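You operate a simulated robot arm through the tools that you are given. There is no shell and no other tool. Be economical: measure what you need, move in short steps, check, and stop when the job is done.

You are at the controls of a simulated two-armed robot. One attempt, no reset.

TASK
Take the gold knob and leave it on the middle of the board table. Then open the finishing cupboard door, take the pine block from the top of the feed table and put it on the cupboard floor of the finishing bench and shut the door again. Do these in the order given.

The check looks at the end state, three seconds after you hand in, the way a careful person would. Anything else that was tipped, shoved, dropped, spilled or broken makes it a failure.

THE ROBOT
Two 7-joint arms with two-finger grippers on one trunk, on a base that drives. Base frame: it is fixed to the floor where the robot stands at the start and does not move with it; the origin is under the middle of the robot, x ahead of it, y to its left, z up. Readings come in mm, rad, newtons and seconds.
The left shoulder is at the start at [60, 178, 1165], the right one opposite. With the tool pointing down near the work surface each hand reaches from about 220 to 660 mm from the robot's upright axis, wherever it stands, measured 20 degrees to its own side. Places, roughly: cupboard floor of the finishing bench [700, -400, 100]; finishing cupboard door [400, -400, 500]; middle of the board table [-2800, -500, 900]; pine block [1750, -1750, 750]. Payload 1.96 kg a hand.
The tool frame of a hand sits at the grasp point between the pads (the TCP): z along the fingers, y along the line on which they close. The tips reach 20 mm beyond it. The gripper opens to 72 mm. The gripper's body begins 38 mm behind the TCP.
Orientation is that of the tool frame in the base frame, as [roll, pitch, yaw] about the fixed x, y, z axes, in that order (R = Rz(yaw) Ry(pitch) Rx(roll)). With the fingers straight down and closing along the base's y, the tool's x points along the base's -x, its y along +y and its z along -z.

THE INTERFACE
- The arms move only by the tool play_rows. It takes "left_plan", "right_plan" or both (then of equal length, played together; a hand with none holds still); each is a list of rows, each an object (a shift or turn left out is 0, a gripper value left out holds the last) with "slide": the shift along the tool's x, y, z in cm, a list of three; "turn": the turn, a rotation vector about the tool's x, y, z in rad, a list of three; "gripper": the gripper command, from -1 (fully open) to 1 (shut), values between in proportion. In form: [{"slide": [x, y, z], "turn": [ax, ay, az], "gripper": gripper}, ...]. A call has 1 to 10 rows; each row is the pose to reach, as a shift and turn from the pose commanded when the call began, along the tool's axes at that moment. Each row takes 0.2 s and may step no farther than 50 mm and 0.15 rad from the row before; otherwise, or with a gripper value out of range, the whole call is refused. A pose out of reach is approached as far as the arm can. The call stops where the force on the tool passes 40 N (or 10 N more than at its start, if that is more) or the arm is blocked; 0.2 s more then pass. Each finger travels about 153 mm/s and halts on what it meets, pressing with about 33 N; the grip force reading is that of the motor and also rises with nothing between the fingers. The clock runs only during rows and for 0.2 s after the last one: add rows that repeat a pose to give the fingers time. The reply holds the time, the measured pose of the TCP, the force on the tool along the base axes, the opening and the grip force, in the units named above and with some noise, with the torque about the TCP (base axes, N m) and any sound that the robot's microphone picked up.
- Cameras (640 x 400 px; columns grow to the right, rows downward): "scene" is now at [-7.7, -51.8, 1707.9]; the picture's right is [-0.70, -0.71, 0.00], its down [-0.58, 0.57, -0.58] and it looks along [0.41, -0.40, -0.82] (base axes); focal length 295 px, centre (320, 200). "left" rides on the left gripper at [71, -19, -82] in its tool frame; the picture's right is [0.26, 0.96, 0.00], its down [-0.67, 0.18, -0.72] and it looks along [-0.69, 0.19, 0.70] (tool axes); focal length 280 px, centre (320, 200). "right" rides on the right gripper at [71, 19, -82] in its tool frame; the picture's right is [-0.26, 0.97, 0.00], its down [-0.67, -0.18, -0.72] and it looks along [-0.69, -0.19, 0.70] (tool axes); focal length 280 px, centre (320, 200). There is no depth. A picture from a camera that has moved, and an enlarged one, comes with that camera's place and axes in the base frame and with its lens.
- camera(camera): a new picture of that camera. No time passes.
- raise_lower(by): slides the trunk up (or, below 0, down) by that many mm; the arms and the scene camera ride with it, the base frame stays. It gives what a move gives, with no picture.
- steer(legs): drives the robot by 1 to 6 legs, each [ahead, left, turn to the left] in mm, mm and rad, along the robot's own axes; the way and the turn of a leg run together, so that a leg with both is an arc; at most 1500 mm and 3.142 rad a leg. The arms and the cameras ride along, it lands a little off, and it stops where it bumps. It gives what a move gives.
- turn_head(pan, tilt): turns the head with the scene camera to pan (to the left, within 1.501 rad either way) and tilt (down, from -0.506 to 1.204), counted from straight ahead of the robot. It gives what a move gives.
- close_up(camera, box): a new picture of the part [left, top, right, bottom] of that camera's present view, enlarged. No time passes.
- close_job(): hands the job in; it is judged then, once.

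Work in short steps. Places have to be worked out from the pictures, the camera data and where the tool is seen: move nearer, look again, correct. Check each grasp and each placing, and mend what went wrong. You have 165 turns and 130 pictures in all, those below and enlarged ones among them. Open the grippers and draw the arms clear of the work before you hand the job in, unless the task says otherwise; then end with one line.

The tools are called by a JSON object that holds its "name" and its "arguments". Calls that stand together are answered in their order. play_rows: Moves the arms, as the interface text tells. Its arguments: {"type":"object","properties":{"left_plan":{"type":"array","items":{"type":"object","properties":{"slide":{"type":"array","items":{"type":"number"}},"turn":{"type":"array","items":{"type":"number"}},"gripper":{"type":"number"}}}},"right_plan":{"type":"array","items":{"type":"object","properties":{"slide":{"type":"array","items":{"type":"number"}},"turn":{"type":"array","items":{"type":"number"}},"gripper":{"type":"number"}}}}},"required":[]} The other tools are called the same way: raise_lower (by) slides the trunk up or down; steer (legs) drives the base; turn_head (pan, tilt) turns the head that bears the scene camera; camera (camera) takes a picture; close_up (camera, box) takes an enlarged picture of a part of a camera's view; close_job () hands the job in.

At the start:

```text
time: 0.0
left_eef_pos: [335.8, -47.0, 1175.3]
left_tool_rot: [-3.141, 0.0, 3.14]
left_wrist_force: [-0.2, 0.7, 0.1]
left_wrist_torque: [-0.02, 0.02, 0.0]
left_finger_gap: 72.1
left_grasp_force: 0.0
right_eef_pos: [331.3, -350.9, 1192.2]
right_tool_rot: [-3.14, 0.0, 3.141]
right_wrist_force: [0.1, 0.2, -0.2]
right_wrist_torque: [-0.01, -0.03, 0.0]
right_finger_gap: 71.8
right_grasp_force: 0.1
trunk travel left (down, up): [-810.0, 180.0]
robot x, y, heading: [0.2, 2.9, -0.001]
head pan, tilt: [-0.775, 0.956]
```

scene: 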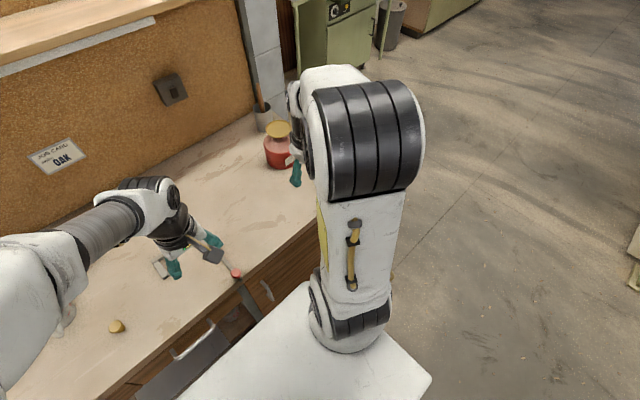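
right: 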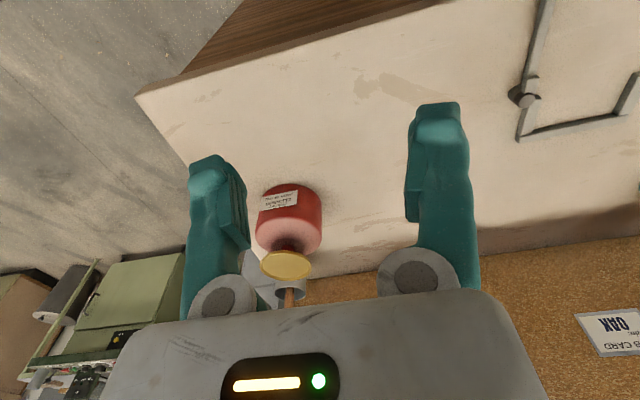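
left: 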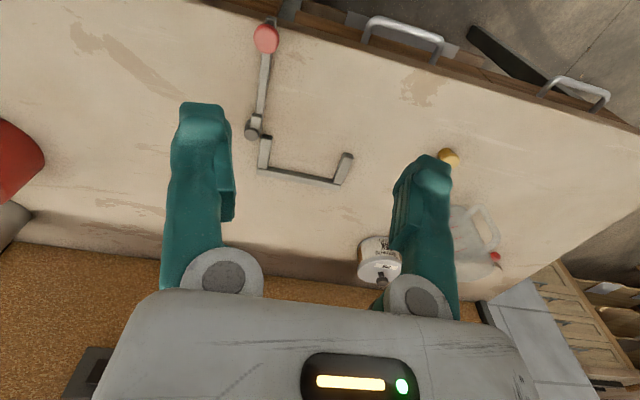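

The gold knob looks to be at about [468, 195, 908] on the bench, judged from the scene and left cameras. I'll look closer at the knob and the bench front first.

{"name": "close_up", "arguments": {"camera": "left", "box": [340, 80, 640, 280]}}

{"name": "turn_head", "arguments": {"pan": 0.3, "tilt": 0.9}}

{"name": "camera", "arguments": {"camera": "scene"}}

```text
2.00 times, centred on (490, 180) of left
camera zoom: at [266.7, -67.7, 1258.2], right [-0.26, 0.97, 0.0], down [0.67, 0.18, 0.72], along [0.69, 0.19, -0.7], focal length 561 px, centre (-20, 240)
```

zoom: 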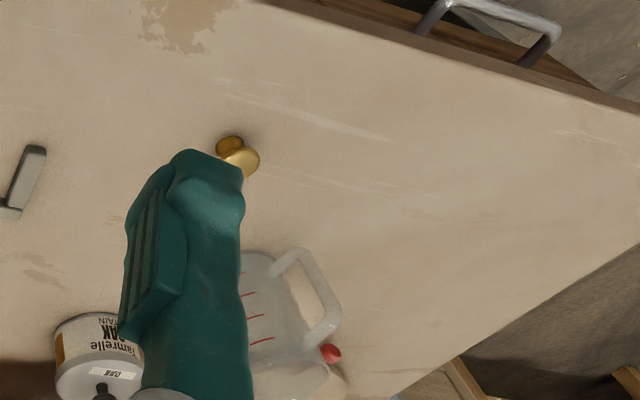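

```text
time: 1.3
left_eef_pos: [337.3, -48.1, 1177.3]
left_tool_rot: [-3.14, 0.003, 3.14]
left_wrist_force: [0.7, -0.5, -0.1]
left_wrist_torque: [0.01, 0.01, 0.0]
left_finger_gap: 71.7
left_grasp_force: 0.0
right_eef_pos: [331.9, -351.4, 1192.4]
right_tool_rot: [3.141, 0.0, -3.141]
right_wrist_force: [-0.3, -0.5, 0.5]
right_wrist_torque: [-0.02, 0.0, 0.02]
right_finger_gap: 72.1
right_grasp_force: 0.0
trunk travel left (down, up): [-810.0, 180.0]
robot x, y, heading: [2.7, 0.9, 0.004]
head pan, tilt: [0.3, 0.901]
```

```text
125 pictures are left
camera scene: at [12.8, 21.0, 1711.9], right [0.29, -0.96, 0.0], down [-0.75, -0.23, -0.62], along [0.59, 0.18, -0.78], focal length 295 px, centre (320, 200)
```

scene: 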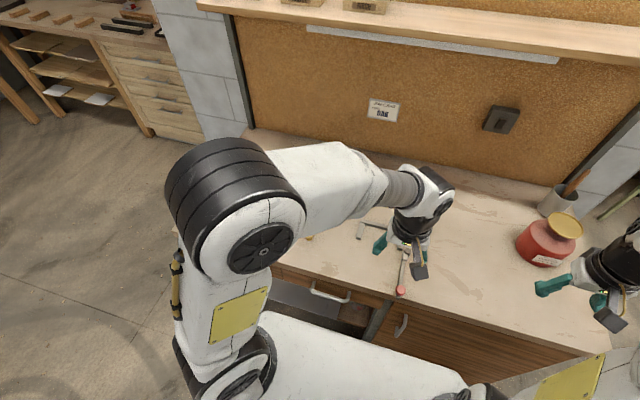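

The knob stands upright at about [471, 198, 905]. I move the left hand over it, still high, and look again.

{"name": "play_rows", "arguments": {"left_plan": [{"slide": [-1.9, 3.5, 1], "gripper": -1}, {"slide": [-3.8, 7, 2]}, {"slide": [-5.7, 10.5, 3]}, {"slide": [-7.6, 14, 4]}, {"slide": [-9.5, 17.5, 5]}, {"slide": [-11.4, 21, 6]}, {"slide": [-12.4, 24.5, 7]}, {"slide": [-12.4, 24.5, 7]}]}}

{"name": "camera", "arguments": {"camera": "left"}}

{"name": "camera", "arguments": {"camera": "scene"}}

```text
time: 3.1
left_eef_pos: [460.6, 195.7, 1106.1]
left_tool_rot: [-3.141, 0.001, 3.141]
left_wrist_force: [-0.6, -0.3, 0.0]
left_wrist_torque: [0.02, -0.02, 0.0]
left_finger_gap: 72.0
left_grasp_force: 0.0
right_eef_pos: [331.3, -350.5, 1192.4]
right_tool_rot: [3.14, 0.002, 3.141]
right_wrist_force: [-0.3, 1.5, -0.2]
right_wrist_torque: [0.02, 0.03, 0.02]
right_finger_gap: 71.9
right_grasp_force: 0.1
trunk travel left (down, up): [-810.0, 180.0]
robot x, y, heading: [-0.8, -0.2, -0.0]
head pan, tilt: [0.3, 0.901]
```

```text
124 pictures are left
camera left: at [391.0, 176.5, 1188.0], right [-0.26, 0.97, 0.0], down [0.67, 0.18, 0.72], along [0.69, 0.19, -0.7], focal length 280 px, centre (320, 200)
```

left: 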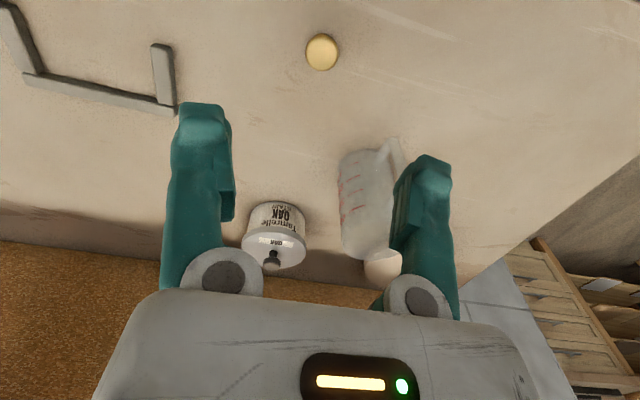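

```text
123 pictures are left
camera scene: at [12.2, 20.2, 1712.0], right [0.3, -0.96, 0.0], down [-0.75, -0.23, -0.62], along [0.59, 0.18, -0.78], focal length 295 px, centre (320, 200)
```

scene: 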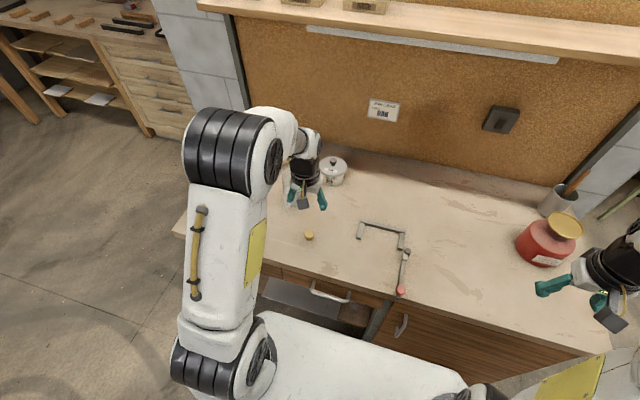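

Knob head estimated at [478, 201, ~890–905], about 30 mm across. Lower to z≈970 and look again.

{"name": "play_rows", "arguments": {"left_plan": [{"slide": [-1, 0.3, 4]}, {"slide": [-1.7, 0.5, 8]}, {"slide": [-1.7, 0.5, 12]}, {"slide": [-1.7, 0.5, 13.5]}, {"slide": [-1.7, 0.5, 13.5]}]}}

{"name": "camera", "arguments": {"camera": "left"}}

{"name": "close_up", "arguments": {"camera": "scene", "box": [240, 150, 400, 250]}}

```text
time: 4.3
left_eef_pos: [477.7, 203.9, 971.4]
left_tool_rot: [-3.14, 0.003, 3.139]
left_wrist_force: [-0.1, 0.5, -0.7]
left_wrist_torque: [0.02, -0.01, 0.0]
left_finger_gap: 72.0
left_grasp_force: 0.0
right_eef_pos: [332.2, -349.6, 1191.2]
right_tool_rot: [-3.14, 0.0, 3.141]
right_wrist_force: [-0.3, -0.2, -0.7]
right_wrist_torque: [0.0, 0.0, -0.02]
right_finger_gap: 72.0
right_grasp_force: 0.1
trunk travel left (down, up): [-810.0, 180.0]
robot x, y, heading: [0.5, 0.4, -0.005]
head pan, tilt: [0.3, 0.901]
```

```text
122 pictures are left
camera left: at [407.8, 183.4, 1052.9], right [-0.26, 0.97, 0.0], down [0.67, 0.18, 0.72], along [0.69, 0.19, -0.7], focal length 280 px, centre (320, 200)
```

left: 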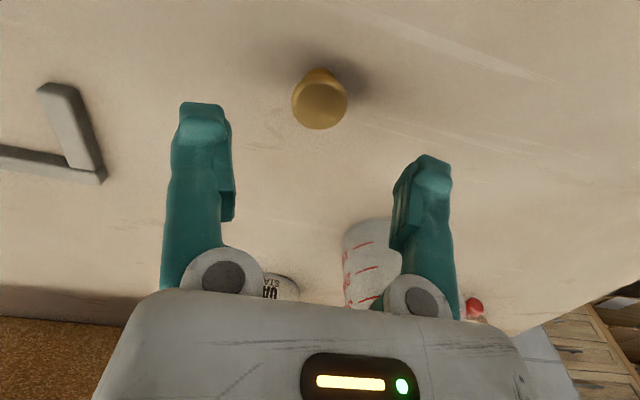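

```text
4.00 times, centred on (320, 200) of scene
camera zoom: at [12.4, 21.0, 1711.9], right [0.3, -0.96, 0.0], down [-0.75, -0.23, -0.62], along [0.59, 0.18, -0.78], focal length 1180 px, centre (320, 200)
```

zoom: 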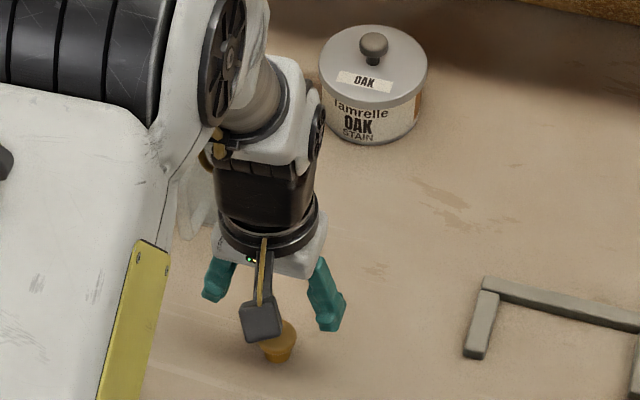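

Knob at about [478, 203], head z≈900. The hand is centred on it; I go down to z≈902 and check before closing.

{"name": "play_rows", "arguments": {"left_plan": [{"slide": [0, 0, 3]}, {"slide": [0, 0, 5.5]}, {"slide": [0, 0, 6.9]}, {"slide": [0, 0, 6.9]}]}}

{"name": "camera", "arguments": {"camera": "left"}}

```text
time: 5.3
left_eef_pos: [479.7, 202.9, 903.5]
left_tool_rot: [-3.141, 0.001, 3.14]
left_wrist_force: [-0.3, -0.3, 0.7]
left_wrist_torque: [-0.02, -0.01, 0.02]
left_finger_gap: 72.1
left_grasp_force: 0.1
right_eef_pos: [330.9, -349.9, 1191.6]
right_tool_rot: [-3.141, 0.001, -3.141]
right_wrist_force: [0.3, -1.1, -0.2]
right_wrist_torque: [-0.03, -0.01, -0.05]
right_finger_gap: 72.0
right_grasp_force: 0.1
trunk travel left (down, up): [-810.0, 180.0]
robot x, y, heading: [2.2, -0.5, -0.001]
head pan, tilt: [0.3, 0.901]
```

```text
120 pictures are left
camera left: at [409.3, 183.4, 984.4], right [-0.26, 0.97, 0.0], down [0.67, 0.18, 0.72], along [0.69, 0.19, -0.7], focal length 280 px, centre (320, 200)
```

left: 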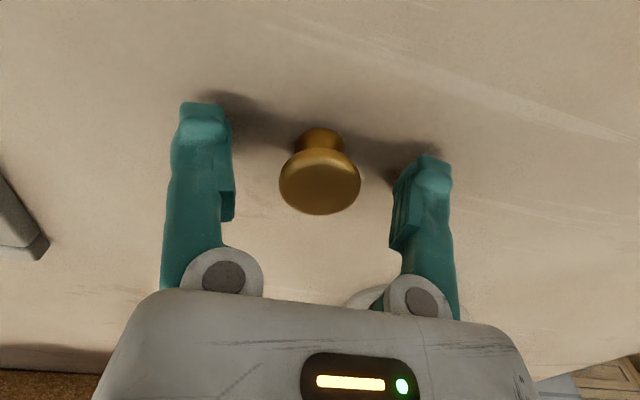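

The pads sit level with the knob head and centred on it. Closing now.

{"name": "play_rows", "arguments": {"left_plan": [{"slide": [0, 0, 0.2], "gripper": -0.2}, {"slide": [0, 0, 0.2], "gripper": 0.4}, {"slide": [0, 0, 0.2], "gripper": 1}, {"slide": [0, 0, 0.2], "gripper": 1}, {"slide": [0, 0, 0.2], "gripper": 1}]}}

{"name": "play_rows", "arguments": {"left_plan": [{"slide": [0, 0, -3]}, {"slide": [0, 0, -7]}, {"slide": [0, 0, -12]}, {"slide": [0, 0, -17]}, {"slide": [0, 0, -17]}]}}

{"name": "camera", "arguments": {"camera": "left"}}

```text
time: 6.5
left_eef_pos: [478.5, 202.5, 900.4]
left_tool_rot: [-3.14, 0.0, 3.138]
left_wrist_force: [-0.4, -0.1, 0.7]
left_wrist_torque: [-0.01, 0.03, -0.02]
left_finger_gap: 21.6
left_grasp_force: 33.1
right_eef_pos: [331.1, -350.6, 1192.6]
right_tool_rot: [3.142, -0.002, 3.139]
right_wrist_force: [0.2, 0.8, 1.2]
right_wrist_torque: [0.0, 0.0, 0.02]
right_finger_gap: 72.1
right_grasp_force: 0.1
trunk travel left (down, up): [-810.0, 180.0]
robot x, y, heading: [1.0, -2.6, 0.002]
head pan, tilt: [0.3, 0.901]
```

```text
time: 7.7
left_eef_pos: [478.8, 201.9, 1070.6]
left_tool_rot: [-3.141, 0.001, 3.14]
left_wrist_force: [0.7, 0.0, -0.2]
left_wrist_torque: [0.02, 0.0, -0.02]
left_finger_gap: 21.7
left_grasp_force: 33.0
right_eef_pos: [331.3, -350.7, 1191.5]
right_tool_rot: [-3.142, 0.0, 3.142]
right_wrist_force: [-0.9, -0.2, -1.1]
right_wrist_torque: [-0.01, 0.06, 0.0]
right_finger_gap: 72.0
right_grasp_force: 0.1
trunk travel left (down, up): [-810.0, 180.0]
robot x, y, heading: [0.9, 2.2, -0.002]
head pan, tilt: [0.3, 0.901]
```

```text
119 pictures are left
camera left: at [408.9, 181.9, 1152.6], right [-0.26, 0.97, 0.0], down [0.67, 0.18, 0.72], along [0.69, 0.19, -0.7], focal length 280 px, centre (320, 200)
```

left: 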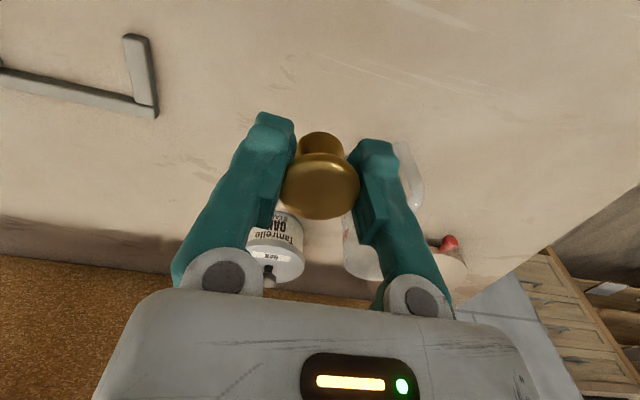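

Knob held (gap 21.6 mm). I draw the hand back towards the robot and up, then look around before driving.

{"name": "play_rows", "arguments": {"left_plan": [{"slide": [4, 0, -2]}, {"slide": [8, 0, -4]}, {"slide": [12, 0, -6]}, {"slide": [16, 0, -8]}, {"slide": [16, 0, -8]}]}}

{"name": "turn_head", "arguments": {"pan": 1.5, "tilt": 0.3}}

{"name": "camera", "arguments": {"camera": "scene"}}

{"name": "turn_head", "arguments": {"pan": -1.5, "tilt": 0.3}}

{"name": "camera", "arguments": {"camera": "scene"}}

```text
time: 8.9
left_eef_pos: [317.5, 201.8, 1151.1]
left_tool_rot: [-3.14, 0.001, 3.139]
left_wrist_force: [0.7, 0.2, -0.5]
left_wrist_torque: [0.01, 0.04, -0.01]
left_finger_gap: 21.4
left_grasp_force: 32.9
right_eef_pos: [332.1, -349.9, 1191.5]
right_tool_rot: [-3.141, -0.002, -3.141]
right_wrist_force: [-0.3, -0.1, 0.3]
right_wrist_torque: [0.01, 0.01, -0.01]
right_finger_gap: 71.8
right_grasp_force: 0.1
trunk travel left (down, up): [-810.0, 180.0]
robot x, y, heading: [-1.9, 4.7, -0.0]
head pan, tilt: [0.3, 0.901]
```

```text
time: 10.3
left_eef_pos: [317.0, 202.6, 1150.7]
left_tool_rot: [-3.14, 0.001, 3.139]
left_wrist_force: [-0.6, 0.2, -0.5]
left_wrist_torque: [0.04, 0.0, -0.01]
left_finger_gap: 21.5
left_grasp_force: 33.3
right_eef_pos: [332.0, -351.0, 1192.3]
right_tool_rot: [3.141, 0.0, 3.141]
right_wrist_force: [0.3, 0.1, -0.4]
right_wrist_torque: [0.01, 0.04, 0.01]
right_finger_gap: 71.8
right_grasp_force: 0.1
trunk travel left (down, up): [-810.0, 180.0]
robot x, y, heading: [1.5, 1.4, -0.001]
head pan, tilt: [1.499, 0.3]
```

```text
118 pictures are left
camera scene: at [-52.8, 92.0, 1764.2], right [1.0, -0.07, 0.0], down [-0.02, -0.3, -0.96], along [0.07, 0.95, -0.3], focal length 295 px, centre (320, 200)
```

scene: 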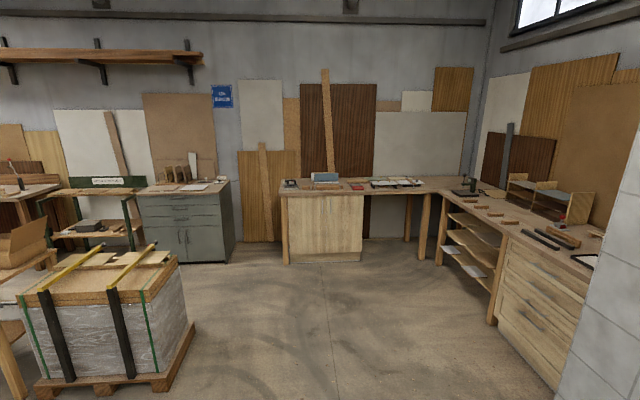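

```text
time: 12.9
left_eef_pos: [316.4, 201.6, 1151.2]
left_tool_rot: [-3.141, 0.003, 3.138]
left_wrist_force: [0.1, -1.9, -0.3]
left_wrist_torque: [0.0, 0.01, -0.03]
left_finger_gap: 21.6
left_grasp_force: 33.1
right_eef_pos: [331.6, -350.6, 1192.8]
right_tool_rot: [-3.139, 0.001, -3.141]
right_wrist_force: [-0.8, -0.3, 0.2]
right_wrist_torque: [0.03, 0.03, -0.03]
right_finger_gap: 72.0
right_grasp_force: 0.1
trunk travel left (down, up): [-810.0, 180.0]
robot x, y, heading: [4.7, -0.9, -0.001]
head pan, tilt: [-1.499, 0.3]
```

```text
117 pictures are left
camera scene: at [-52.6, -94.2, 1764.2], right [-1.0, -0.07, 0.0], down [-0.02, 0.29, -0.96], along [0.07, -0.95, -0.3], focal length 295 px, centre (320, 200)
```

scene: 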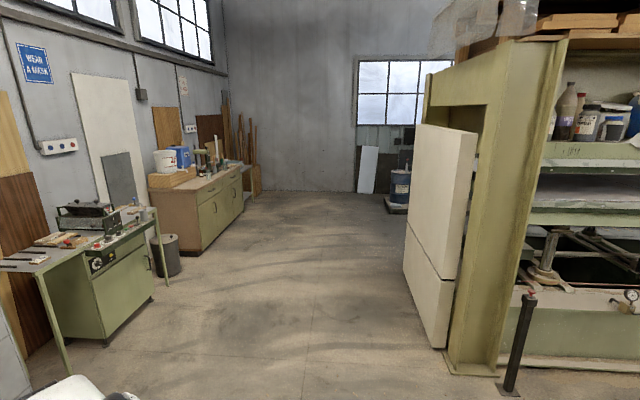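

The surroundings near the robot look free. I back away from the bench 400 mm, turn half a turn, and look towards the board table.

{"name": "steer", "arguments": {"legs": [[-400, 0, 0], [0, 0, 1.57], [0, 0, 1.57]]}}

{"name": "turn_head", "arguments": {"pan": 0, "tilt": 0.35}}

{"name": "camera", "arguments": {"camera": "scene"}}

```text
time: 23.0
left_eef_pos: [-722.7, -191.4, 1151.6]
left_tool_rot: [-3.141, 0.002, -0.037]
left_wrist_force: [0.5, -0.1, -0.6]
left_wrist_torque: [0.0, 0.01, -0.02]
left_finger_gap: 21.9
left_grasp_force: 32.7
right_eef_pos: [-717.3, 362.1, 1192.8]
right_tool_rot: [3.14, 0.0, -0.038]
right_wrist_force: [0.5, -0.7, 1.1]
right_wrist_torque: [-0.04, -0.01, 0.0]
right_finger_gap: 72.0
right_grasp_force: 0.1
trunk travel left (down, up): [-810.0, 180.0]
robot x, y, heading: [-397.5, -1.1, 3.102]
head pan, tilt: [-1.499, 0.3]
```

```text
time: 24.6
left_eef_pos: [-721.9, -190.9, 1150.9]
left_tool_rot: [-3.14, 0.002, -0.038]
left_wrist_force: [0.1, -0.6, -0.5]
left_wrist_torque: [-0.01, 0.02, -0.03]
left_finger_gap: 21.9
left_grasp_force: 33.1
right_eef_pos: [-717.1, 361.2, 1192.5]
right_tool_rot: [3.141, 0.001, -0.038]
right_wrist_force: [-0.2, 0.6, 0.0]
right_wrist_torque: [-0.01, 0.01, -0.02]
right_finger_gap: 71.9
right_grasp_force: 0.1
trunk travel left (down, up): [-810.0, 180.0]
robot x, y, heading: [-400.6, -0.5, 3.102]
head pan, tilt: [0.0, 0.351]
```

```text
116 pictures are left
camera scene: at [-431.0, -0.8, 1759.5], right [0.04, 1.0, 0.0], down [0.34, -0.01, -0.94], along [-0.94, 0.04, -0.34], focal length 295 px, centre (320, 200)
```

scene: 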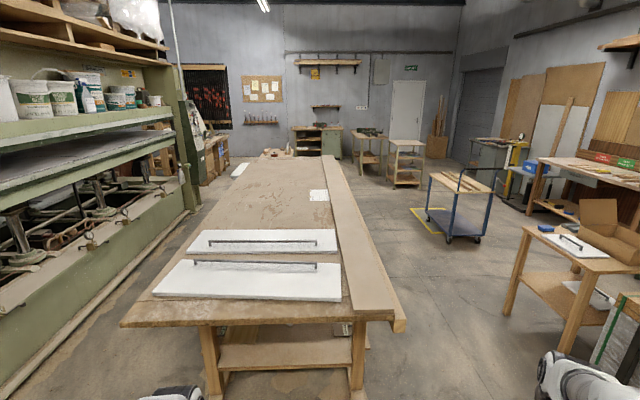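

A long board table lies ahead, roughly x −1430…−4700, y −900…300, with two panels on its near end. I enlarge the view to understand it.

{"name": "close_up", "arguments": {"camera": "scene", "box": [120, 130, 440, 330]}}

```text
2.00 times, centred on (280, 230) of scene
camera zoom: at [-431.0, -0.8, 1759.5], right [0.04, 1.0, 0.0], down [0.34, -0.01, -0.94], along [-0.94, 0.04, -0.34], focal length 590 px, centre (400, 140)
```

zoom: 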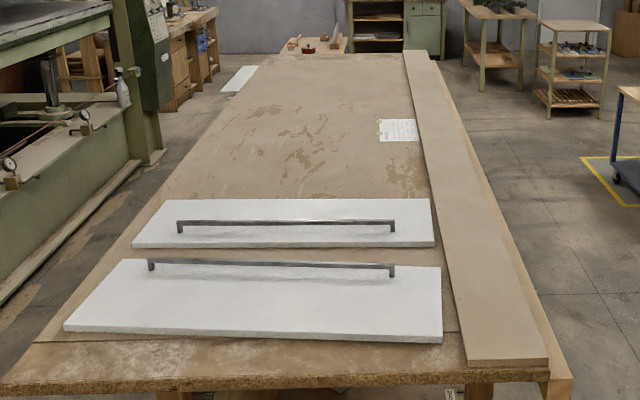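

I plan to go along the +y side of the table (free corridor y≈400–1650). Strafe right 950 mm, then ahead partway, and look.

{"name": "steer", "arguments": {"legs": [[0, -950, 0.04], [1200, 0, 0]]}}

{"name": "turn_head", "arguments": {"pan": 0.5, "tilt": 0.45}}

{"name": "camera", "arguments": {"camera": "scene"}}

```text
time: 35.4
left_eef_pos: [-1929.1, 733.9, 1151.5]
left_tool_rot: [-3.138, 0.001, 0.012]
left_wrist_force: [-0.5, 0.2, -0.3]
left_wrist_torque: [0.06, -0.03, 0.0]
left_finger_gap: 21.8
left_grasp_force: 33.3
right_eef_pos: [-1949.8, 1286.7, 1191.3]
right_tool_rot: [-3.14, 0.001, 0.012]
right_wrist_force: [-0.3, -0.2, 0.0]
right_wrist_torque: [0.02, 0.01, 0.0]
right_finger_gap: 72.0
right_grasp_force: 0.1
trunk travel left (down, up): [-810.0, 180.0]
robot x, y, heading: [-1613.3, 941.1, -3.128]
head pan, tilt: [0.0, 0.351]
```

```text
time: 36.3
left_eef_pos: [-1928.8, 734.5, 1150.6]
left_tool_rot: [-3.139, 0.001, 0.014]
left_wrist_force: [-0.5, -0.1, -0.1]
left_wrist_torque: [0.0, 0.01, 0.01]
left_finger_gap: 21.4
left_grasp_force: 32.7
right_eef_pos: [-1949.9, 1286.8, 1192.4]
right_tool_rot: [3.141, 0.0, 0.012]
right_wrist_force: [-0.4, 0.2, 0.3]
right_wrist_torque: [0.03, -0.01, -0.02]
right_finger_gap: 72.4
right_grasp_force: 0.0
trunk travel left (down, up): [-810.0, 180.0]
robot x, y, heading: [-1613.2, 943.8, -3.133]
head pan, tilt: [0.499, 0.45]
```

```text
114 pictures are left
camera scene: at [-1633.8, 895.3, 1750.3], right [-0.49, 0.87, 0.0], down [0.38, 0.21, -0.9], along [-0.79, -0.44, -0.43], focal length 295 px, centre (320, 200)
```

scene: 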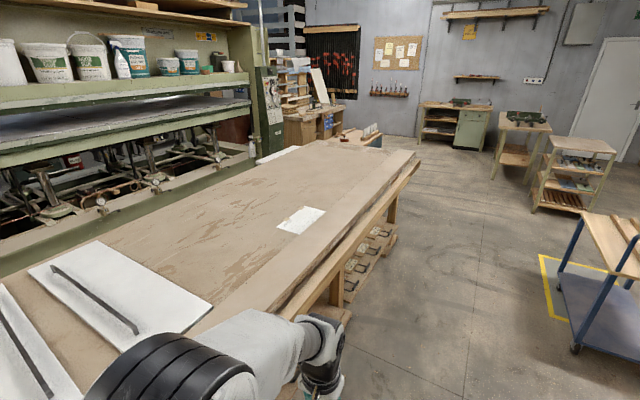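

Board table top spans about x −1430…−4300 and y −800…390, so its middle is near [-2850, -200]. I drive alongside and face it.

{"name": "steer", "arguments": {"legs": [[1200, 0, 0], [0, 0, 1.56]]}}

{"name": "turn_head", "arguments": {"pan": 0, "tilt": 0.65}}

{"name": "camera", "arguments": {"camera": "scene"}}

```text
time: 46.2
left_eef_pos: [-2632.1, 612.1, 1149.8]
left_tool_rot: [-3.14, 0.003, 1.543]
left_wrist_force: [0.1, -0.4, -1.0]
left_wrist_torque: [0.01, 0.01, -0.01]
left_finger_gap: 21.5
left_grasp_force: 33.0
right_eef_pos: [-3184.5, 611.7, 1191.4]
right_tool_rot: [-3.14, 0.0, 1.544]
right_wrist_force: [0.3, -0.2, -0.2]
right_wrist_torque: [-0.01, 0.01, -0.01]
right_finger_gap: 71.9
right_grasp_force: 0.0
trunk travel left (down, up): [-810.0, 180.0]
robot x, y, heading: [-2826.8, 934.3, -1.597]
head pan, tilt: [0.499, 0.45]
```

```text
time: 47.1
left_eef_pos: [-2631.8, 610.4, 1151.4]
left_tool_rot: [-3.139, 0.001, 1.542]
left_wrist_force: [0.3, 0.0, 0.0]
left_wrist_torque: [0.0, -0.01, -0.01]
left_finger_gap: 21.1
left_grasp_force: 33.3
right_eef_pos: [-3185.8, 611.3, 1190.8]
right_tool_rot: [-3.141, 0.0, 1.545]
right_wrist_force: [0.1, 0.0, -0.4]
right_wrist_torque: [-0.02, 0.0, 0.0]
right_finger_gap: 71.9
right_grasp_force: 0.1
trunk travel left (down, up): [-810.0, 180.0]
robot x, y, heading: [-2826.1, 936.3, -1.601]
head pan, tilt: [0.0, 0.649]
```

```text
113 pictures are left
camera scene: at [-2825.8, 905.6, 1732.5], right [-1.0, 0.03, 0.0], down [0.02, 0.6, -0.8], along [-0.02, -0.8, -0.6], focal length 295 px, centre (320, 200)
```

scene: 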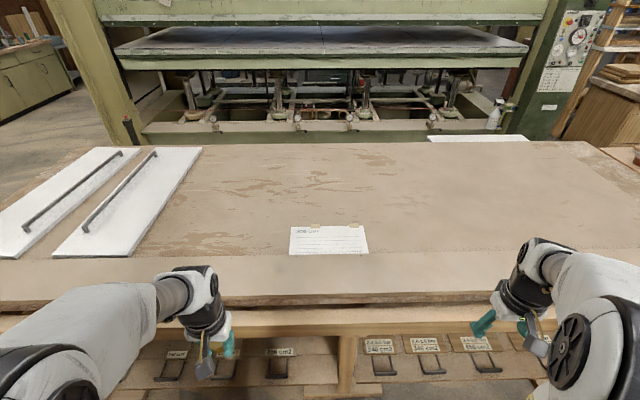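

The table top is at z≈912, y −800…+340, so the stated middle [-2800, -500] is only reachable from the press side (y<−800), where the gap to the press is about 1 m. I turn to face +y and go round the near end of the table.

{"name": "steer", "arguments": {"legs": [[0, 0, -1.55], [0, 0, -1.56], [0, -1000, 0], [0, -950, 0]]}}

{"name": "turn_head", "arguments": {"pan": 1.5, "tilt": 0.5}}

{"name": "camera", "arguments": {"camera": "scene"}}

```text
time: 64.5
left_eef_pos: [-1068.7, 1227.6, 1150.5]
left_tool_rot: [-3.14, 0.003, -1.582]
left_wrist_force: [-0.7, -0.1, 0.4]
left_wrist_torque: [0.01, 0.02, -0.03]
left_finger_gap: 20.8
left_grasp_force: 33.1
right_eef_pos: [-515.5, 1235.8, 1191.6]
right_tool_rot: [-3.141, 0.0, -1.581]
right_wrist_force: [0.8, 1.0, 0.0]
right_wrist_torque: [0.0, 0.01, -0.02]
right_finger_gap: 71.8
right_grasp_force: 0.1
trunk travel left (down, up): [-810.0, 180.0]
robot x, y, heading: [-871.7, 908.5, 1.56]
head pan, tilt: [0.0, 0.649]
```

```text
time: 66.1
left_eef_pos: [-1067.7, 1226.0, 1150.4]
left_tool_rot: [-3.14, 0.002, -1.583]
left_wrist_force: [0.1, 0.5, -0.9]
left_wrist_torque: [0.01, 0.0, 0.0]
left_finger_gap: 20.8
left_grasp_force: 32.6
right_eef_pos: [-513.3, 1235.1, 1192.0]
right_tool_rot: [3.141, -0.001, -1.582]
right_wrist_force: [-0.5, -0.5, -0.1]
right_wrist_torque: [0.02, 0.0, -0.02]
right_finger_gap: 72.0
right_grasp_force: 0.0
trunk travel left (down, up): [-810.0, 180.0]
robot x, y, heading: [-870.7, 909.6, 1.557]
head pan, tilt: [1.499, 0.499]
```

```text
112 pictures are left
camera scene: at [-959.1, 854.4, 1745.8], right [0.08, 1.0, 0.0], down [0.48, -0.04, -0.88], along [-0.87, 0.07, -0.48], focal length 295 px, centre (320, 200)
```

scene: 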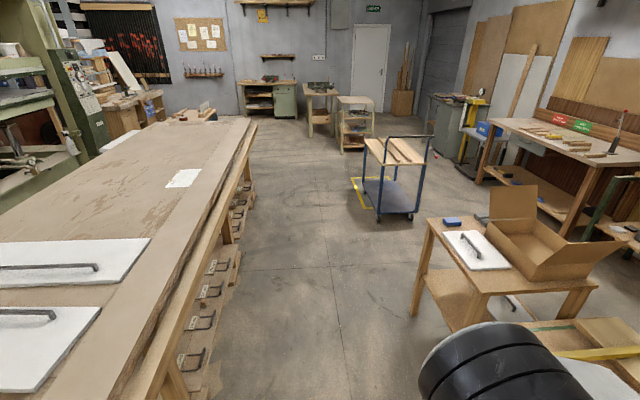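

All clear so far. I back towards −y past the table end and look along the press-side corridor.

{"name": "steer", "arguments": {"legs": [[-1200, 0, 0], [-980, 0, 0]]}}

{"name": "camera", "arguments": {"camera": "scene"}}

{"name": "camera", "arguments": {"camera": "left"}}

```text
time: 76.9
left_eef_pos: [-1107.3, -952.8, 1151.3]
left_tool_rot: [-3.141, 0.001, -1.591]
left_wrist_force: [0.1, -0.4, -1.1]
left_wrist_torque: [0.01, 0.0, 0.01]
left_finger_gap: 20.9
left_grasp_force: 32.7
right_eef_pos: [-554.5, -949.5, 1191.8]
right_tool_rot: [3.14, -0.001, -1.591]
right_wrist_force: [0.0, 0.1, -0.5]
right_wrist_torque: [0.01, 0.02, 0.0]
right_finger_gap: 72.0
right_grasp_force: 0.0
trunk travel left (down, up): [-810.0, 180.0]
robot x, y, heading: [-908.2, -1273.2, 1.552]
head pan, tilt: [1.499, 0.499]
```

```text
111 pictures are left
camera scene: at [-1002.7, -1325.6, 1745.8], right [0.09, 1.0, 0.0], down [0.48, -0.04, -0.88], along [-0.87, 0.08, -0.48], focal length 295 px, centre (320, 200)
```

scene: 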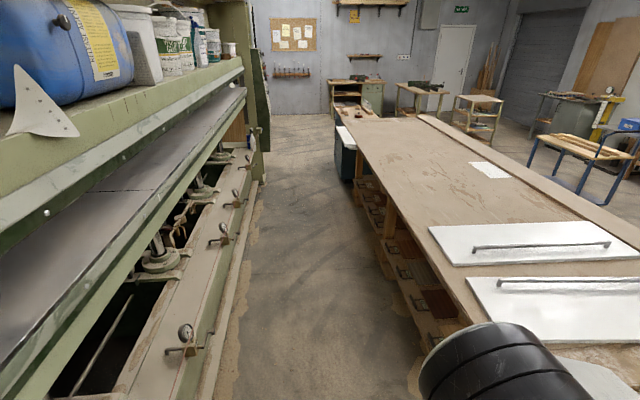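

```text
110 pictures are left
camera left: at [-1089.1, -1024.4, 1232.7], right [-0.97, -0.24, 0.0], down [-0.17, 0.68, 0.72], along [-0.17, 0.7, -0.7], focal length 280 px, centre (320, 200)
```

left: 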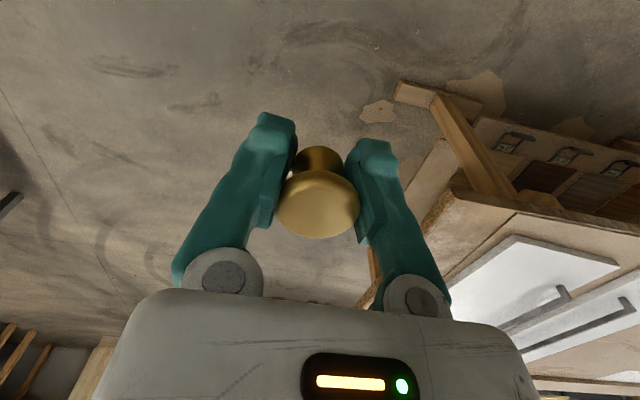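

The corridor is clear (table edge y≈−850, press plinth y≈−1815). I strafe left along it in two legs, keeping the heading facing the table.

{"name": "steer", "arguments": {"legs": [[0, 0, 0.02], [0, 950, 0], [0, 940, 0]]}}

{"name": "turn_head", "arguments": {"pan": 0, "tilt": 0.75}}

{"name": "camera", "arguments": {"camera": "scene"}}

```text
time: 86.7
left_eef_pos: [-3000.6, -971.5, 1150.5]
left_tool_rot: [3.141, 0.002, -1.557]
left_wrist_force: [0.2, -0.2, 0.5]
left_wrist_torque: [0.02, -0.02, -0.01]
left_finger_gap: 20.4
left_grasp_force: 33.3
right_eef_pos: [-2446.7, -947.5, 1192.2]
right_tool_rot: [3.141, -0.001, -1.553]
right_wrist_force: [-1.0, 0.5, 0.0]
right_wrist_torque: [-0.02, -0.01, -0.02]
right_finger_gap: 72.0
right_grasp_force: 0.2
trunk travel left (down, up): [-810.0, 180.0]
robot x, y, heading: [-2792.9, -1284.2, 1.586]
head pan, tilt: [1.499, 0.499]
```

```text
time: 88.3
left_eef_pos: [-3000.1, -971.6, 1150.8]
left_tool_rot: [-3.141, 0.002, -1.557]
left_wrist_force: [0.8, 0.2, -0.9]
left_wrist_torque: [0.0, -0.02, 0.0]
left_finger_gap: 19.8
left_grasp_force: 33.5
right_eef_pos: [-2446.8, -948.6, 1192.5]
right_tool_rot: [-3.14, 0.002, -1.554]
right_wrist_force: [0.0, -0.4, 0.0]
right_wrist_torque: [0.0, 0.0, 0.03]
right_finger_gap: 72.0
right_grasp_force: 0.1
trunk travel left (down, up): [-810.0, 180.0]
robot x, y, heading: [-2794.3, -1283.2, 1.588]
head pan, tilt: [0.0, 0.75]
```

```text
109 pictures are left
camera scene: at [-2792.0, -1263.0, 1723.8], right [1.0, 0.02, 0.0], down [0.01, -0.68, -0.73], along [-0.01, 0.73, -0.68], focal length 295 px, centre (320, 200)
```

scene: 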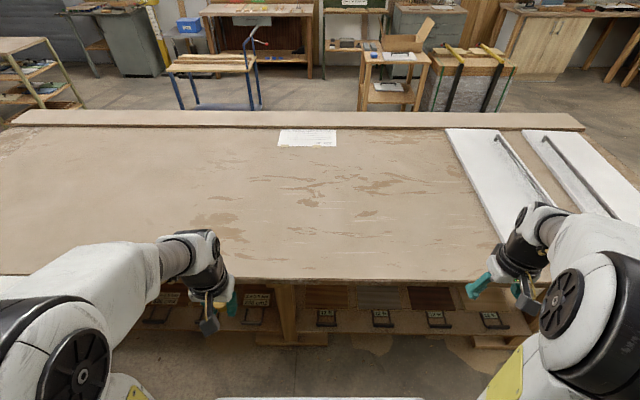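

The knob's gap drifts down slowly (21.6→19.8), so I check the grip.

{"name": "close_up", "arguments": {"camera": "left", "box": [200, 80, 440, 280]}}

```text
2.00 times, centred on (320, 180) of left
camera zoom: at [-2978.4, -1042.7, 1232.8], right [-0.96, -0.28, 0.0], down [-0.19, 0.67, 0.72], along [-0.2, 0.69, -0.7], focal length 561 px, centre (320, 240)
```

zoom: 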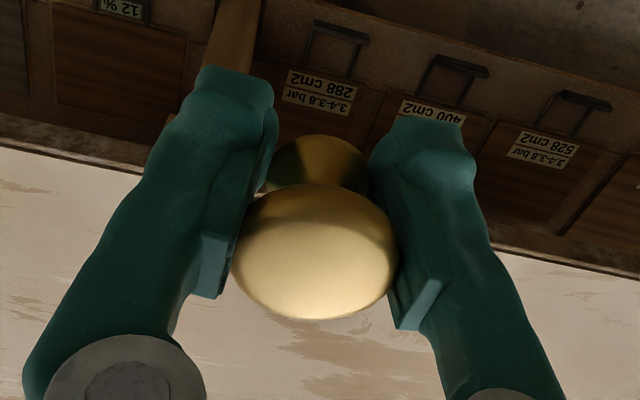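

The grip is still sound but creeping, so I place it without delay. I drive 170 mm closer and 195 mm right, so that the left hand lines up with x≈−2800.

{"name": "steer", "arguments": {"legs": [[170, -195, -0.015]]}}

{"name": "play_rows", "arguments": {"left_plan": [{"slide": [-4.5, 0, 1]}, {"slide": [-9, 0, 2]}, {"slide": [-13.5, 0, 3]}, {"slide": [-18, 0, 4]}, {"slide": [-22.5, 0, 5]}, {"slide": [-27, 0, 6]}, {"slide": [-30, 0, 8]}, {"slide": [-30, 0, 10]}, {"slide": [-30, 0, 10]}]}}

{"name": "camera", "arguments": {"camera": "scene"}}

```text
time: 90.2
left_eef_pos: [-2804.6, -799.3, 1151.6]
left_tool_rot: [-3.139, 0.0, -1.573]
left_wrist_force: [-0.7, -0.1, -1.0]
left_wrist_torque: [0.0, 0.01, 0.01]
left_finger_gap: 19.8
left_grasp_force: 33.9
right_eef_pos: [-2251.0, -784.5, 1193.3]
right_tool_rot: [3.141, -0.001, -1.571]
right_wrist_force: [0.2, 0.3, -0.2]
right_wrist_torque: [0.0, 0.02, 0.02]
right_finger_gap: 71.9
right_grasp_force: 0.1
trunk travel left (down, up): [-810.0, 180.0]
robot x, y, heading: [-2600.1, -1115.1, 1.567]
head pan, tilt: [0.0, 0.75]
```

```text
time: 92.2
left_eef_pos: [-2803.8, -571.4, 1101.6]
left_tool_rot: [-3.141, 0.002, -1.573]
left_wrist_force: [0.2, -0.1, 0.5]
left_wrist_torque: [-0.01, -0.01, 0.0]
left_finger_gap: 19.2
left_grasp_force: 33.1
left hand out of reach, approached as far as the arm can: row 6, 7, 8, 9
right_eef_pos: [-2250.2, -783.7, 1193.1]
right_tool_rot: [3.141, 0.0, -1.574]
right_wrist_force: [0.3, -0.2, 0.2]
right_wrist_torque: [0.02, 0.03, 0.02]
right_finger_gap: 72.1
right_grasp_force: 0.0
trunk travel left (down, up): [-810.0, 180.0]
robot x, y, heading: [-2600.8, -1116.7, 1.57]
head pan, tilt: [0.0, 0.75]
```

```text
107 pictures are left
camera scene: at [-2600.6, -1093.6, 1723.8], right [1.0, 0.0, 0.0], down [0.0, -0.68, -0.73], along [0.0, 0.73, -0.68], focal length 295 px, centre (320, 200)
```

scene: 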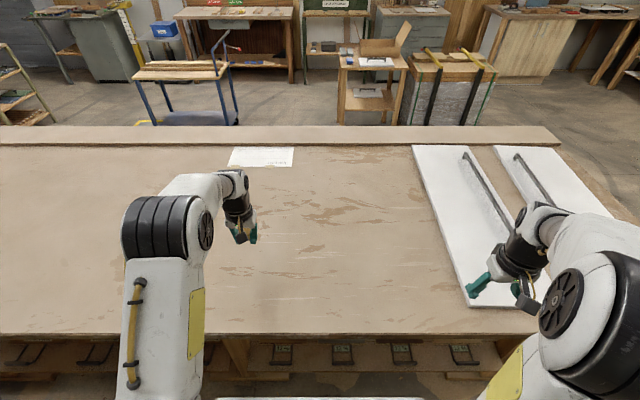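

Lowering should increase the reach (wrist nears shoulder height). I go down towards z≈965.

{"name": "play_rows", "arguments": {"left_plan": [{"slide": [0, 0, 3]}, {"slide": [0, 0, 6]}, {"slide": [0, 0, 9]}, {"slide": [0, 0, 9]}]}}

{"name": "camera", "arguments": {"camera": "left"}}

{"name": "turn_head", "arguments": {"pan": 0, "tilt": 1.15}}

{"name": "camera", "arguments": {"camera": "scene"}}

```text
time: 93.2
left_eef_pos: [-2800.5, -572.2, 1009.2]
left_tool_rot: [-3.14, 0.002, -1.573]
left_wrist_force: [0.6, 0.7, -0.5]
left_wrist_torque: [0.0, 0.0, -0.02]
left_finger_gap: 19.4
left_grasp_force: 33.5
right_eef_pos: [-2250.5, -784.8, 1191.5]
right_tool_rot: [-3.141, 0.0, -1.573]
right_wrist_force: [-0.3, -0.3, -0.7]
right_wrist_torque: [0.0, 0.03, 0.02]
right_finger_gap: 72.0
right_grasp_force: 0.0
trunk travel left (down, up): [-810.0, 180.0]
robot x, y, heading: [-2601.3, -1116.4, 1.571]
head pan, tilt: [0.0, 0.75]
```

```text
106 pictures are left
camera left: at [-2781.1, -644.7, 1091.8], right [-0.97, -0.26, 0.0], down [-0.18, 0.67, 0.72], along [-0.19, 0.69, -0.7], focal length 280 px, centre (320, 200)
```

left: 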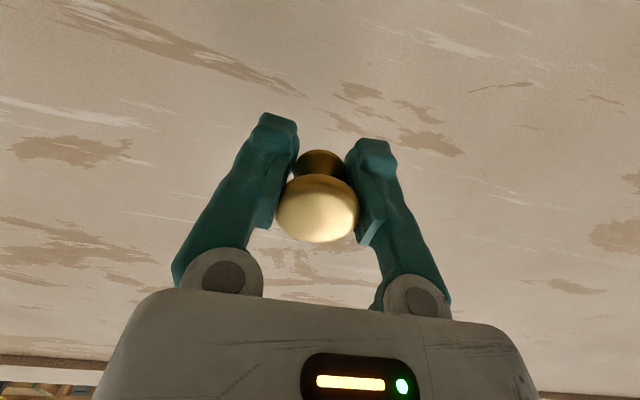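

```text
time: 94.0
left_eef_pos: [-2801.7, -572.7, 1009.5]
left_tool_rot: [-3.141, 0.002, -1.573]
left_wrist_force: [0.0, 0.2, 0.4]
left_wrist_torque: [0.02, 0.02, 0.03]
left_finger_gap: 19.2
left_grasp_force: 33.0
right_eef_pos: [-2250.2, -783.0, 1192.0]
right_tool_rot: [3.141, -0.001, -1.571]
right_wrist_force: [-0.8, 0.5, -0.6]
right_wrist_torque: [0.0, -0.02, 0.01]
right_finger_gap: 71.8
right_grasp_force: 0.1
trunk travel left (down, up): [-810.0, 180.0]
robot x, y, heading: [-2604.3, -1115.9, 1.567]
head pan, tilt: [0.0, 1.15]
```

```text
105 pictures are left
camera scene: at [-2600.7, -1116.0, 1695.0], right [1.0, 0.0, 0.0], down [0.0, -0.91, -0.41], along [0.0, 0.41, -0.91], focal length 295 px, centre (320, 200)
```

scene: 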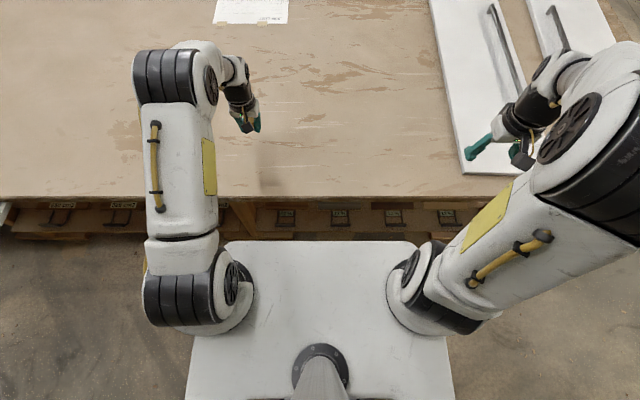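

The earlier clamp happened higher up; now at z≈1009 I try to extend forward again while going lower.

{"name": "play_rows", "arguments": {"left_plan": [{"slide": [-2, 0, 1.5]}, {"slide": [-5, 0, 3]}, {"slide": [-8, 0, 3.5]}, {"slide": [-11, 0, 3.5]}, {"slide": [-11, 0, 3.5]}]}}

```text
time: 95.2
left_eef_pos: [-2802.0, -512.5, 976.8]
left_tool_rot: [-3.139, 0.002, -1.574]
left_wrist_force: [-0.2, -0.1, -0.5]
left_wrist_torque: [-0.01, 0.03, 0.02]
left_finger_gap: 19.6
left_grasp_force: 33.5
left hand out of reach, approached as far as the arm can: row 3, 4, 5
right_eef_pos: [-2250.8, -784.2, 1192.2]
right_tool_rot: [3.141, -0.001, -1.573]
right_wrist_force: [0.3, -0.5, -0.4]
right_wrist_torque: [-0.01, 0.01, 0.01]
right_finger_gap: 72.1
right_grasp_force: 0.1
trunk travel left (down, up): [-810.0, 180.0]
robot x, y, heading: [-2600.5, -1114.3, 1.576]
head pan, tilt: [0.0, 1.15]
```

Reach is now 602 mm ahead, y=−512. I creep the base 60 mm forward so the spot is a bit nearer the table's own middle too.

{"name": "steer", "arguments": {"legs": [[60, 0, 0]]}}

{"name": "camera", "arguments": {"camera": "left"}}

```text
time: 96.2
left_eef_pos: [-2801.2, -455.3, 976.5]
left_tool_rot: [-3.139, 0.002, -1.573]
left_wrist_force: [-0.1, -0.2, -0.7]
left_wrist_torque: [0.02, -0.04, -0.01]
left_finger_gap: 18.8
left_grasp_force: 32.7
right_eef_pos: [-2250.6, -726.9, 1194.3]
right_tool_rot: [3.14, 0.002, -1.571]
right_wrist_force: [-0.3, 0.8, -0.8]
right_wrist_torque: [0.01, 0.01, 0.01]
right_finger_gap: 72.0
right_grasp_force: 0.1
trunk travel left (down, up): [-810.0, 180.0]
robot x, y, heading: [-2604.4, -1054.4, 1.567]
head pan, tilt: [0.0, 1.15]
```

```text
104 pictures are left
camera left: at [-2780.9, -527.1, 1059.8], right [-0.97, -0.26, 0.0], down [-0.18, 0.67, 0.72], along [-0.18, 0.69, -0.7], focal length 280 px, centre (320, 200)
```

left: 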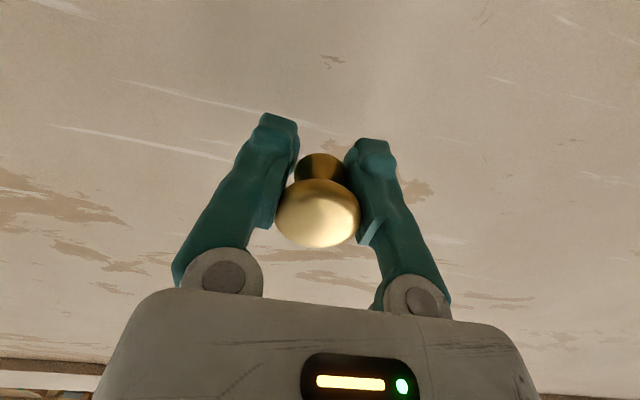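

The knob has crept up in the pads, so its foot is about at the fingertips. I lower gently until contact with the table.

{"name": "play_rows", "arguments": {"left_plan": [{"slide": [0, 0, 2]}, {"slide": [0, 0, 3]}, {"slide": [0, 0, 3.7]}, {"slide": [0, 0, 3.7]}]}}

{"name": "camera", "arguments": {"camera": "left"}}

```text
time: 97.2
left_eef_pos: [-2801.3, -455.2, 939.9]
left_tool_rot: [-3.14, 0.003, -1.575]
left_wrist_force: [-0.7, -0.1, -0.2]
left_wrist_torque: [0.01, 0.01, 0.01]
left_finger_gap: 18.4
left_grasp_force: 32.7
right_eef_pos: [-2250.5, -725.3, 1194.4]
right_tool_rot: [-3.141, 0.0, -1.573]
right_wrist_force: [-0.8, 0.0, 0.0]
right_wrist_torque: [0.03, -0.04, 0.02]
right_finger_gap: 72.1
right_grasp_force: 0.0
trunk travel left (down, up): [-810.0, 180.0]
robot x, y, heading: [-2599.9, -1052.2, 1.568]
head pan, tilt: [0.0, 1.15]
```

```text
103 pictures are left
camera left: at [-2780.7, -526.8, 1021.5], right [-0.97, -0.26, 0.0], down [-0.18, 0.67, 0.72], along [-0.18, 0.69, -0.7], focal length 280 px, centre (320, 200)
```

left: 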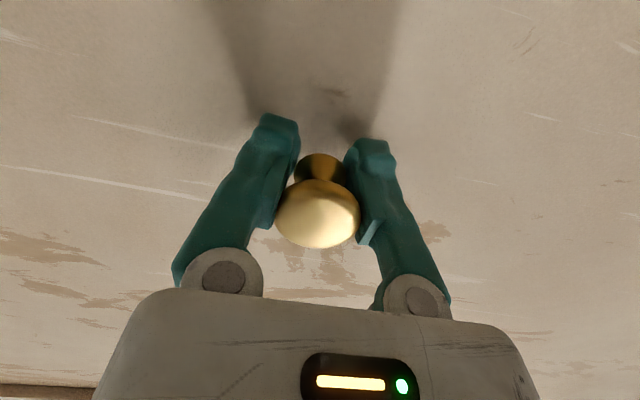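

No contact yet; I continue down in small steps.

{"name": "play_rows", "arguments": {"left_plan": [{"slide": [0, 0, 0.3]}, {"slide": [0, 0, 0.6]}, {"slide": [0, 0, 0.9]}, {"slide": [0, 0, 1.2]}, {"slide": [0, 0, 1.2]}]}}

{"name": "camera", "arguments": {"camera": "left"}}

```text
time: 98.4
left_eef_pos: [-2800.3, -453.7, 930.3]
left_tool_rot: [-3.141, 0.006, -1.576]
left_wrist_force: [-1.2, 1.2, 11.8]
left_wrist_torque: [-0.02, 0.07, -0.03]
left_finger_gap: 18.3
left_grasp_force: 33.3
right_eef_pos: [-2249.9, -725.3, 1192.5]
right_tool_rot: [3.141, 0.002, -1.573]
right_wrist_force: [0.3, 0.2, -0.1]
right_wrist_torque: [-0.01, 0.0, 0.02]
right_finger_gap: 72.1
right_grasp_force: 0.0
trunk travel left (down, up): [-810.0, 180.0]
robot x, y, heading: [-2598.4, -1054.2, 1.569]
head pan, tilt: [0.0, 1.15]
```

```text
102 pictures are left
camera left: at [-2780.7, -526.0, 1010.9], right [-0.97, -0.26, 0.0], down [-0.18, 0.67, 0.72], along [-0.19, 0.69, -0.7], focal length 280 px, centre (320, 200)
```

left: 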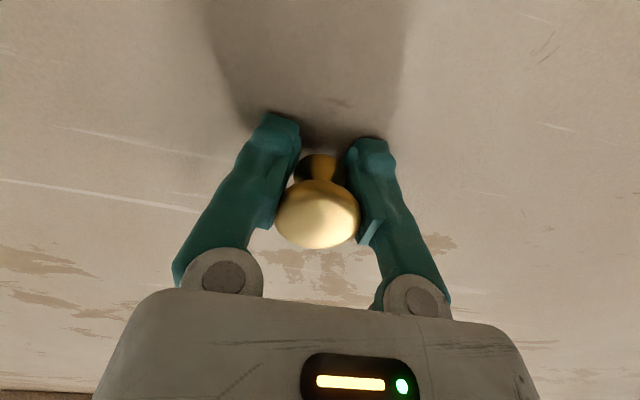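

Contact at 12 N; tips are on the table (top z≈910). I open the fingers gradually.

{"name": "play_rows", "arguments": {"left_plan": [{"slide": [0, 0, -0.2], "gripper": 0.45}, {"slide": [0, 0, -0.2], "gripper": 0.35}, {"slide": [0, 0, -0.2], "gripper": 0.25}, {"slide": [0, 0, -0.2], "gripper": 0.15}, {"slide": [0, 0, -0.2], "gripper": 0.05}, {"slide": [0, 0, -0.2], "gripper": -0.1}, {"slide": [0, 0, -0.2], "gripper": -0.4}, {"slide": [0, 0, -0.2], "gripper": -1}, {"slide": [0, 0, -0.2], "gripper": -1}]}}

{"name": "camera", "arguments": {"camera": "left"}}

```text
time: 100.4
left_eef_pos: [-2800.5, -453.5, 929.9]
left_tool_rot: [-3.14, 0.002, -1.573]
left_wrist_force: [0.3, 0.1, 0.1]
left_wrist_torque: [-0.02, 0.01, -0.02]
left_finger_gap: 72.1
left_grasp_force: 0.0
right_eef_pos: [-2250.1, -725.1, 1192.3]
right_tool_rot: [-3.141, 0.0, -1.573]
right_wrist_force: [-0.1, -0.4, 0.3]
right_wrist_torque: [-0.02, -0.02, 0.02]
right_finger_gap: 72.3
right_grasp_force: 0.0
trunk travel left (down, up): [-810.0, 180.0]
robot x, y, heading: [-2601.6, -1055.2, 1.57]
head pan, tilt: [0.0, 1.15]
```

```text
101 pictures are left
camera left: at [-2781.0, -525.1, 1011.5], right [-0.97, -0.26, 0.0], down [-0.18, 0.67, 0.72], along [-0.18, 0.69, -0.7], focal length 280 px, centre (320, 200)
```

left: 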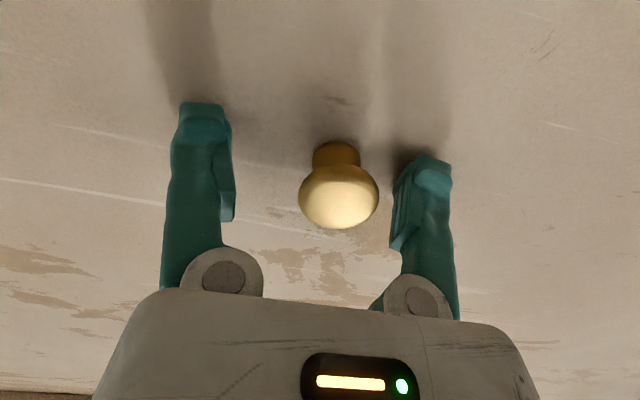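

The knob stands upright at about [-2800, -450] on the table. I lift straight up, withdraw, and check from the scene camera.

{"name": "play_rows", "arguments": {"left_plan": [{"slide": [0, 0, -4]}, {"slide": [0, 0, -8]}, {"slide": [3, 0, -12]}, {"slide": [7, 0, -16]}, {"slide": [11, 0, -20]}, {"slide": [15, 0, -22]}, {"slide": [19, 0, -22]}, {"slide": [23, 0, -22]}, {"slide": [27, 0, -22]}, {"slide": [27, 0, -22]}]}}

{"name": "turn_head", "arguments": {"pan": 0, "tilt": 0.75}}

{"name": "camera", "arguments": {"camera": "scene"}}

```text
refused: row 4 steps farther than a row can; nothing moved
```

```text
time: 101.3
left_eef_pos: [-2801.3, -452.7, 929.2]
left_tool_rot: [-3.14, 0.002, -1.575]
left_wrist_force: [-0.2, 0.7, 0.9]
left_wrist_torque: [0.0, 0.01, 0.02]
left_finger_gap: 72.0
left_grasp_force: 0.1
right_eef_pos: [-2249.3, -724.2, 1191.8]
right_tool_rot: [-3.142, -0.001, -1.574]
right_wrist_force: [0.3, 1.5, -0.5]
right_wrist_torque: [0.03, 0.03, 0.01]
right_finger_gap: 72.2
right_grasp_force: 0.0
trunk travel left (down, up): [-810.0, 180.0]
robot x, y, heading: [-2599.3, -1057.2, 1.568]
head pan, tilt: [0.0, 0.75]
```

```text
100 pictures are left
camera scene: at [-2600.6, -1033.2, 1723.8], right [1.0, 0.0, 0.0], down [0.0, -0.68, -0.73], along [0.0, 0.73, -0.68], focal length 295 px, centre (320, 200)
```

scene: 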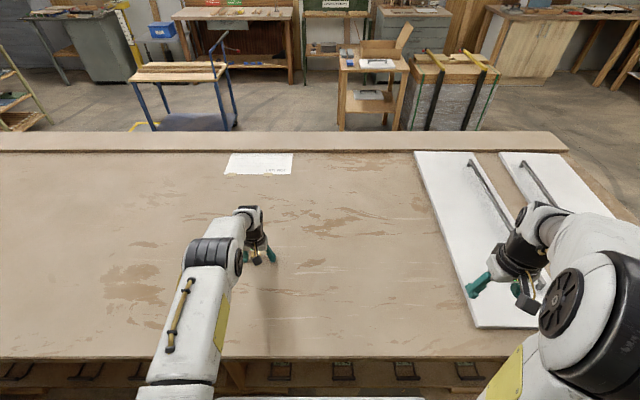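

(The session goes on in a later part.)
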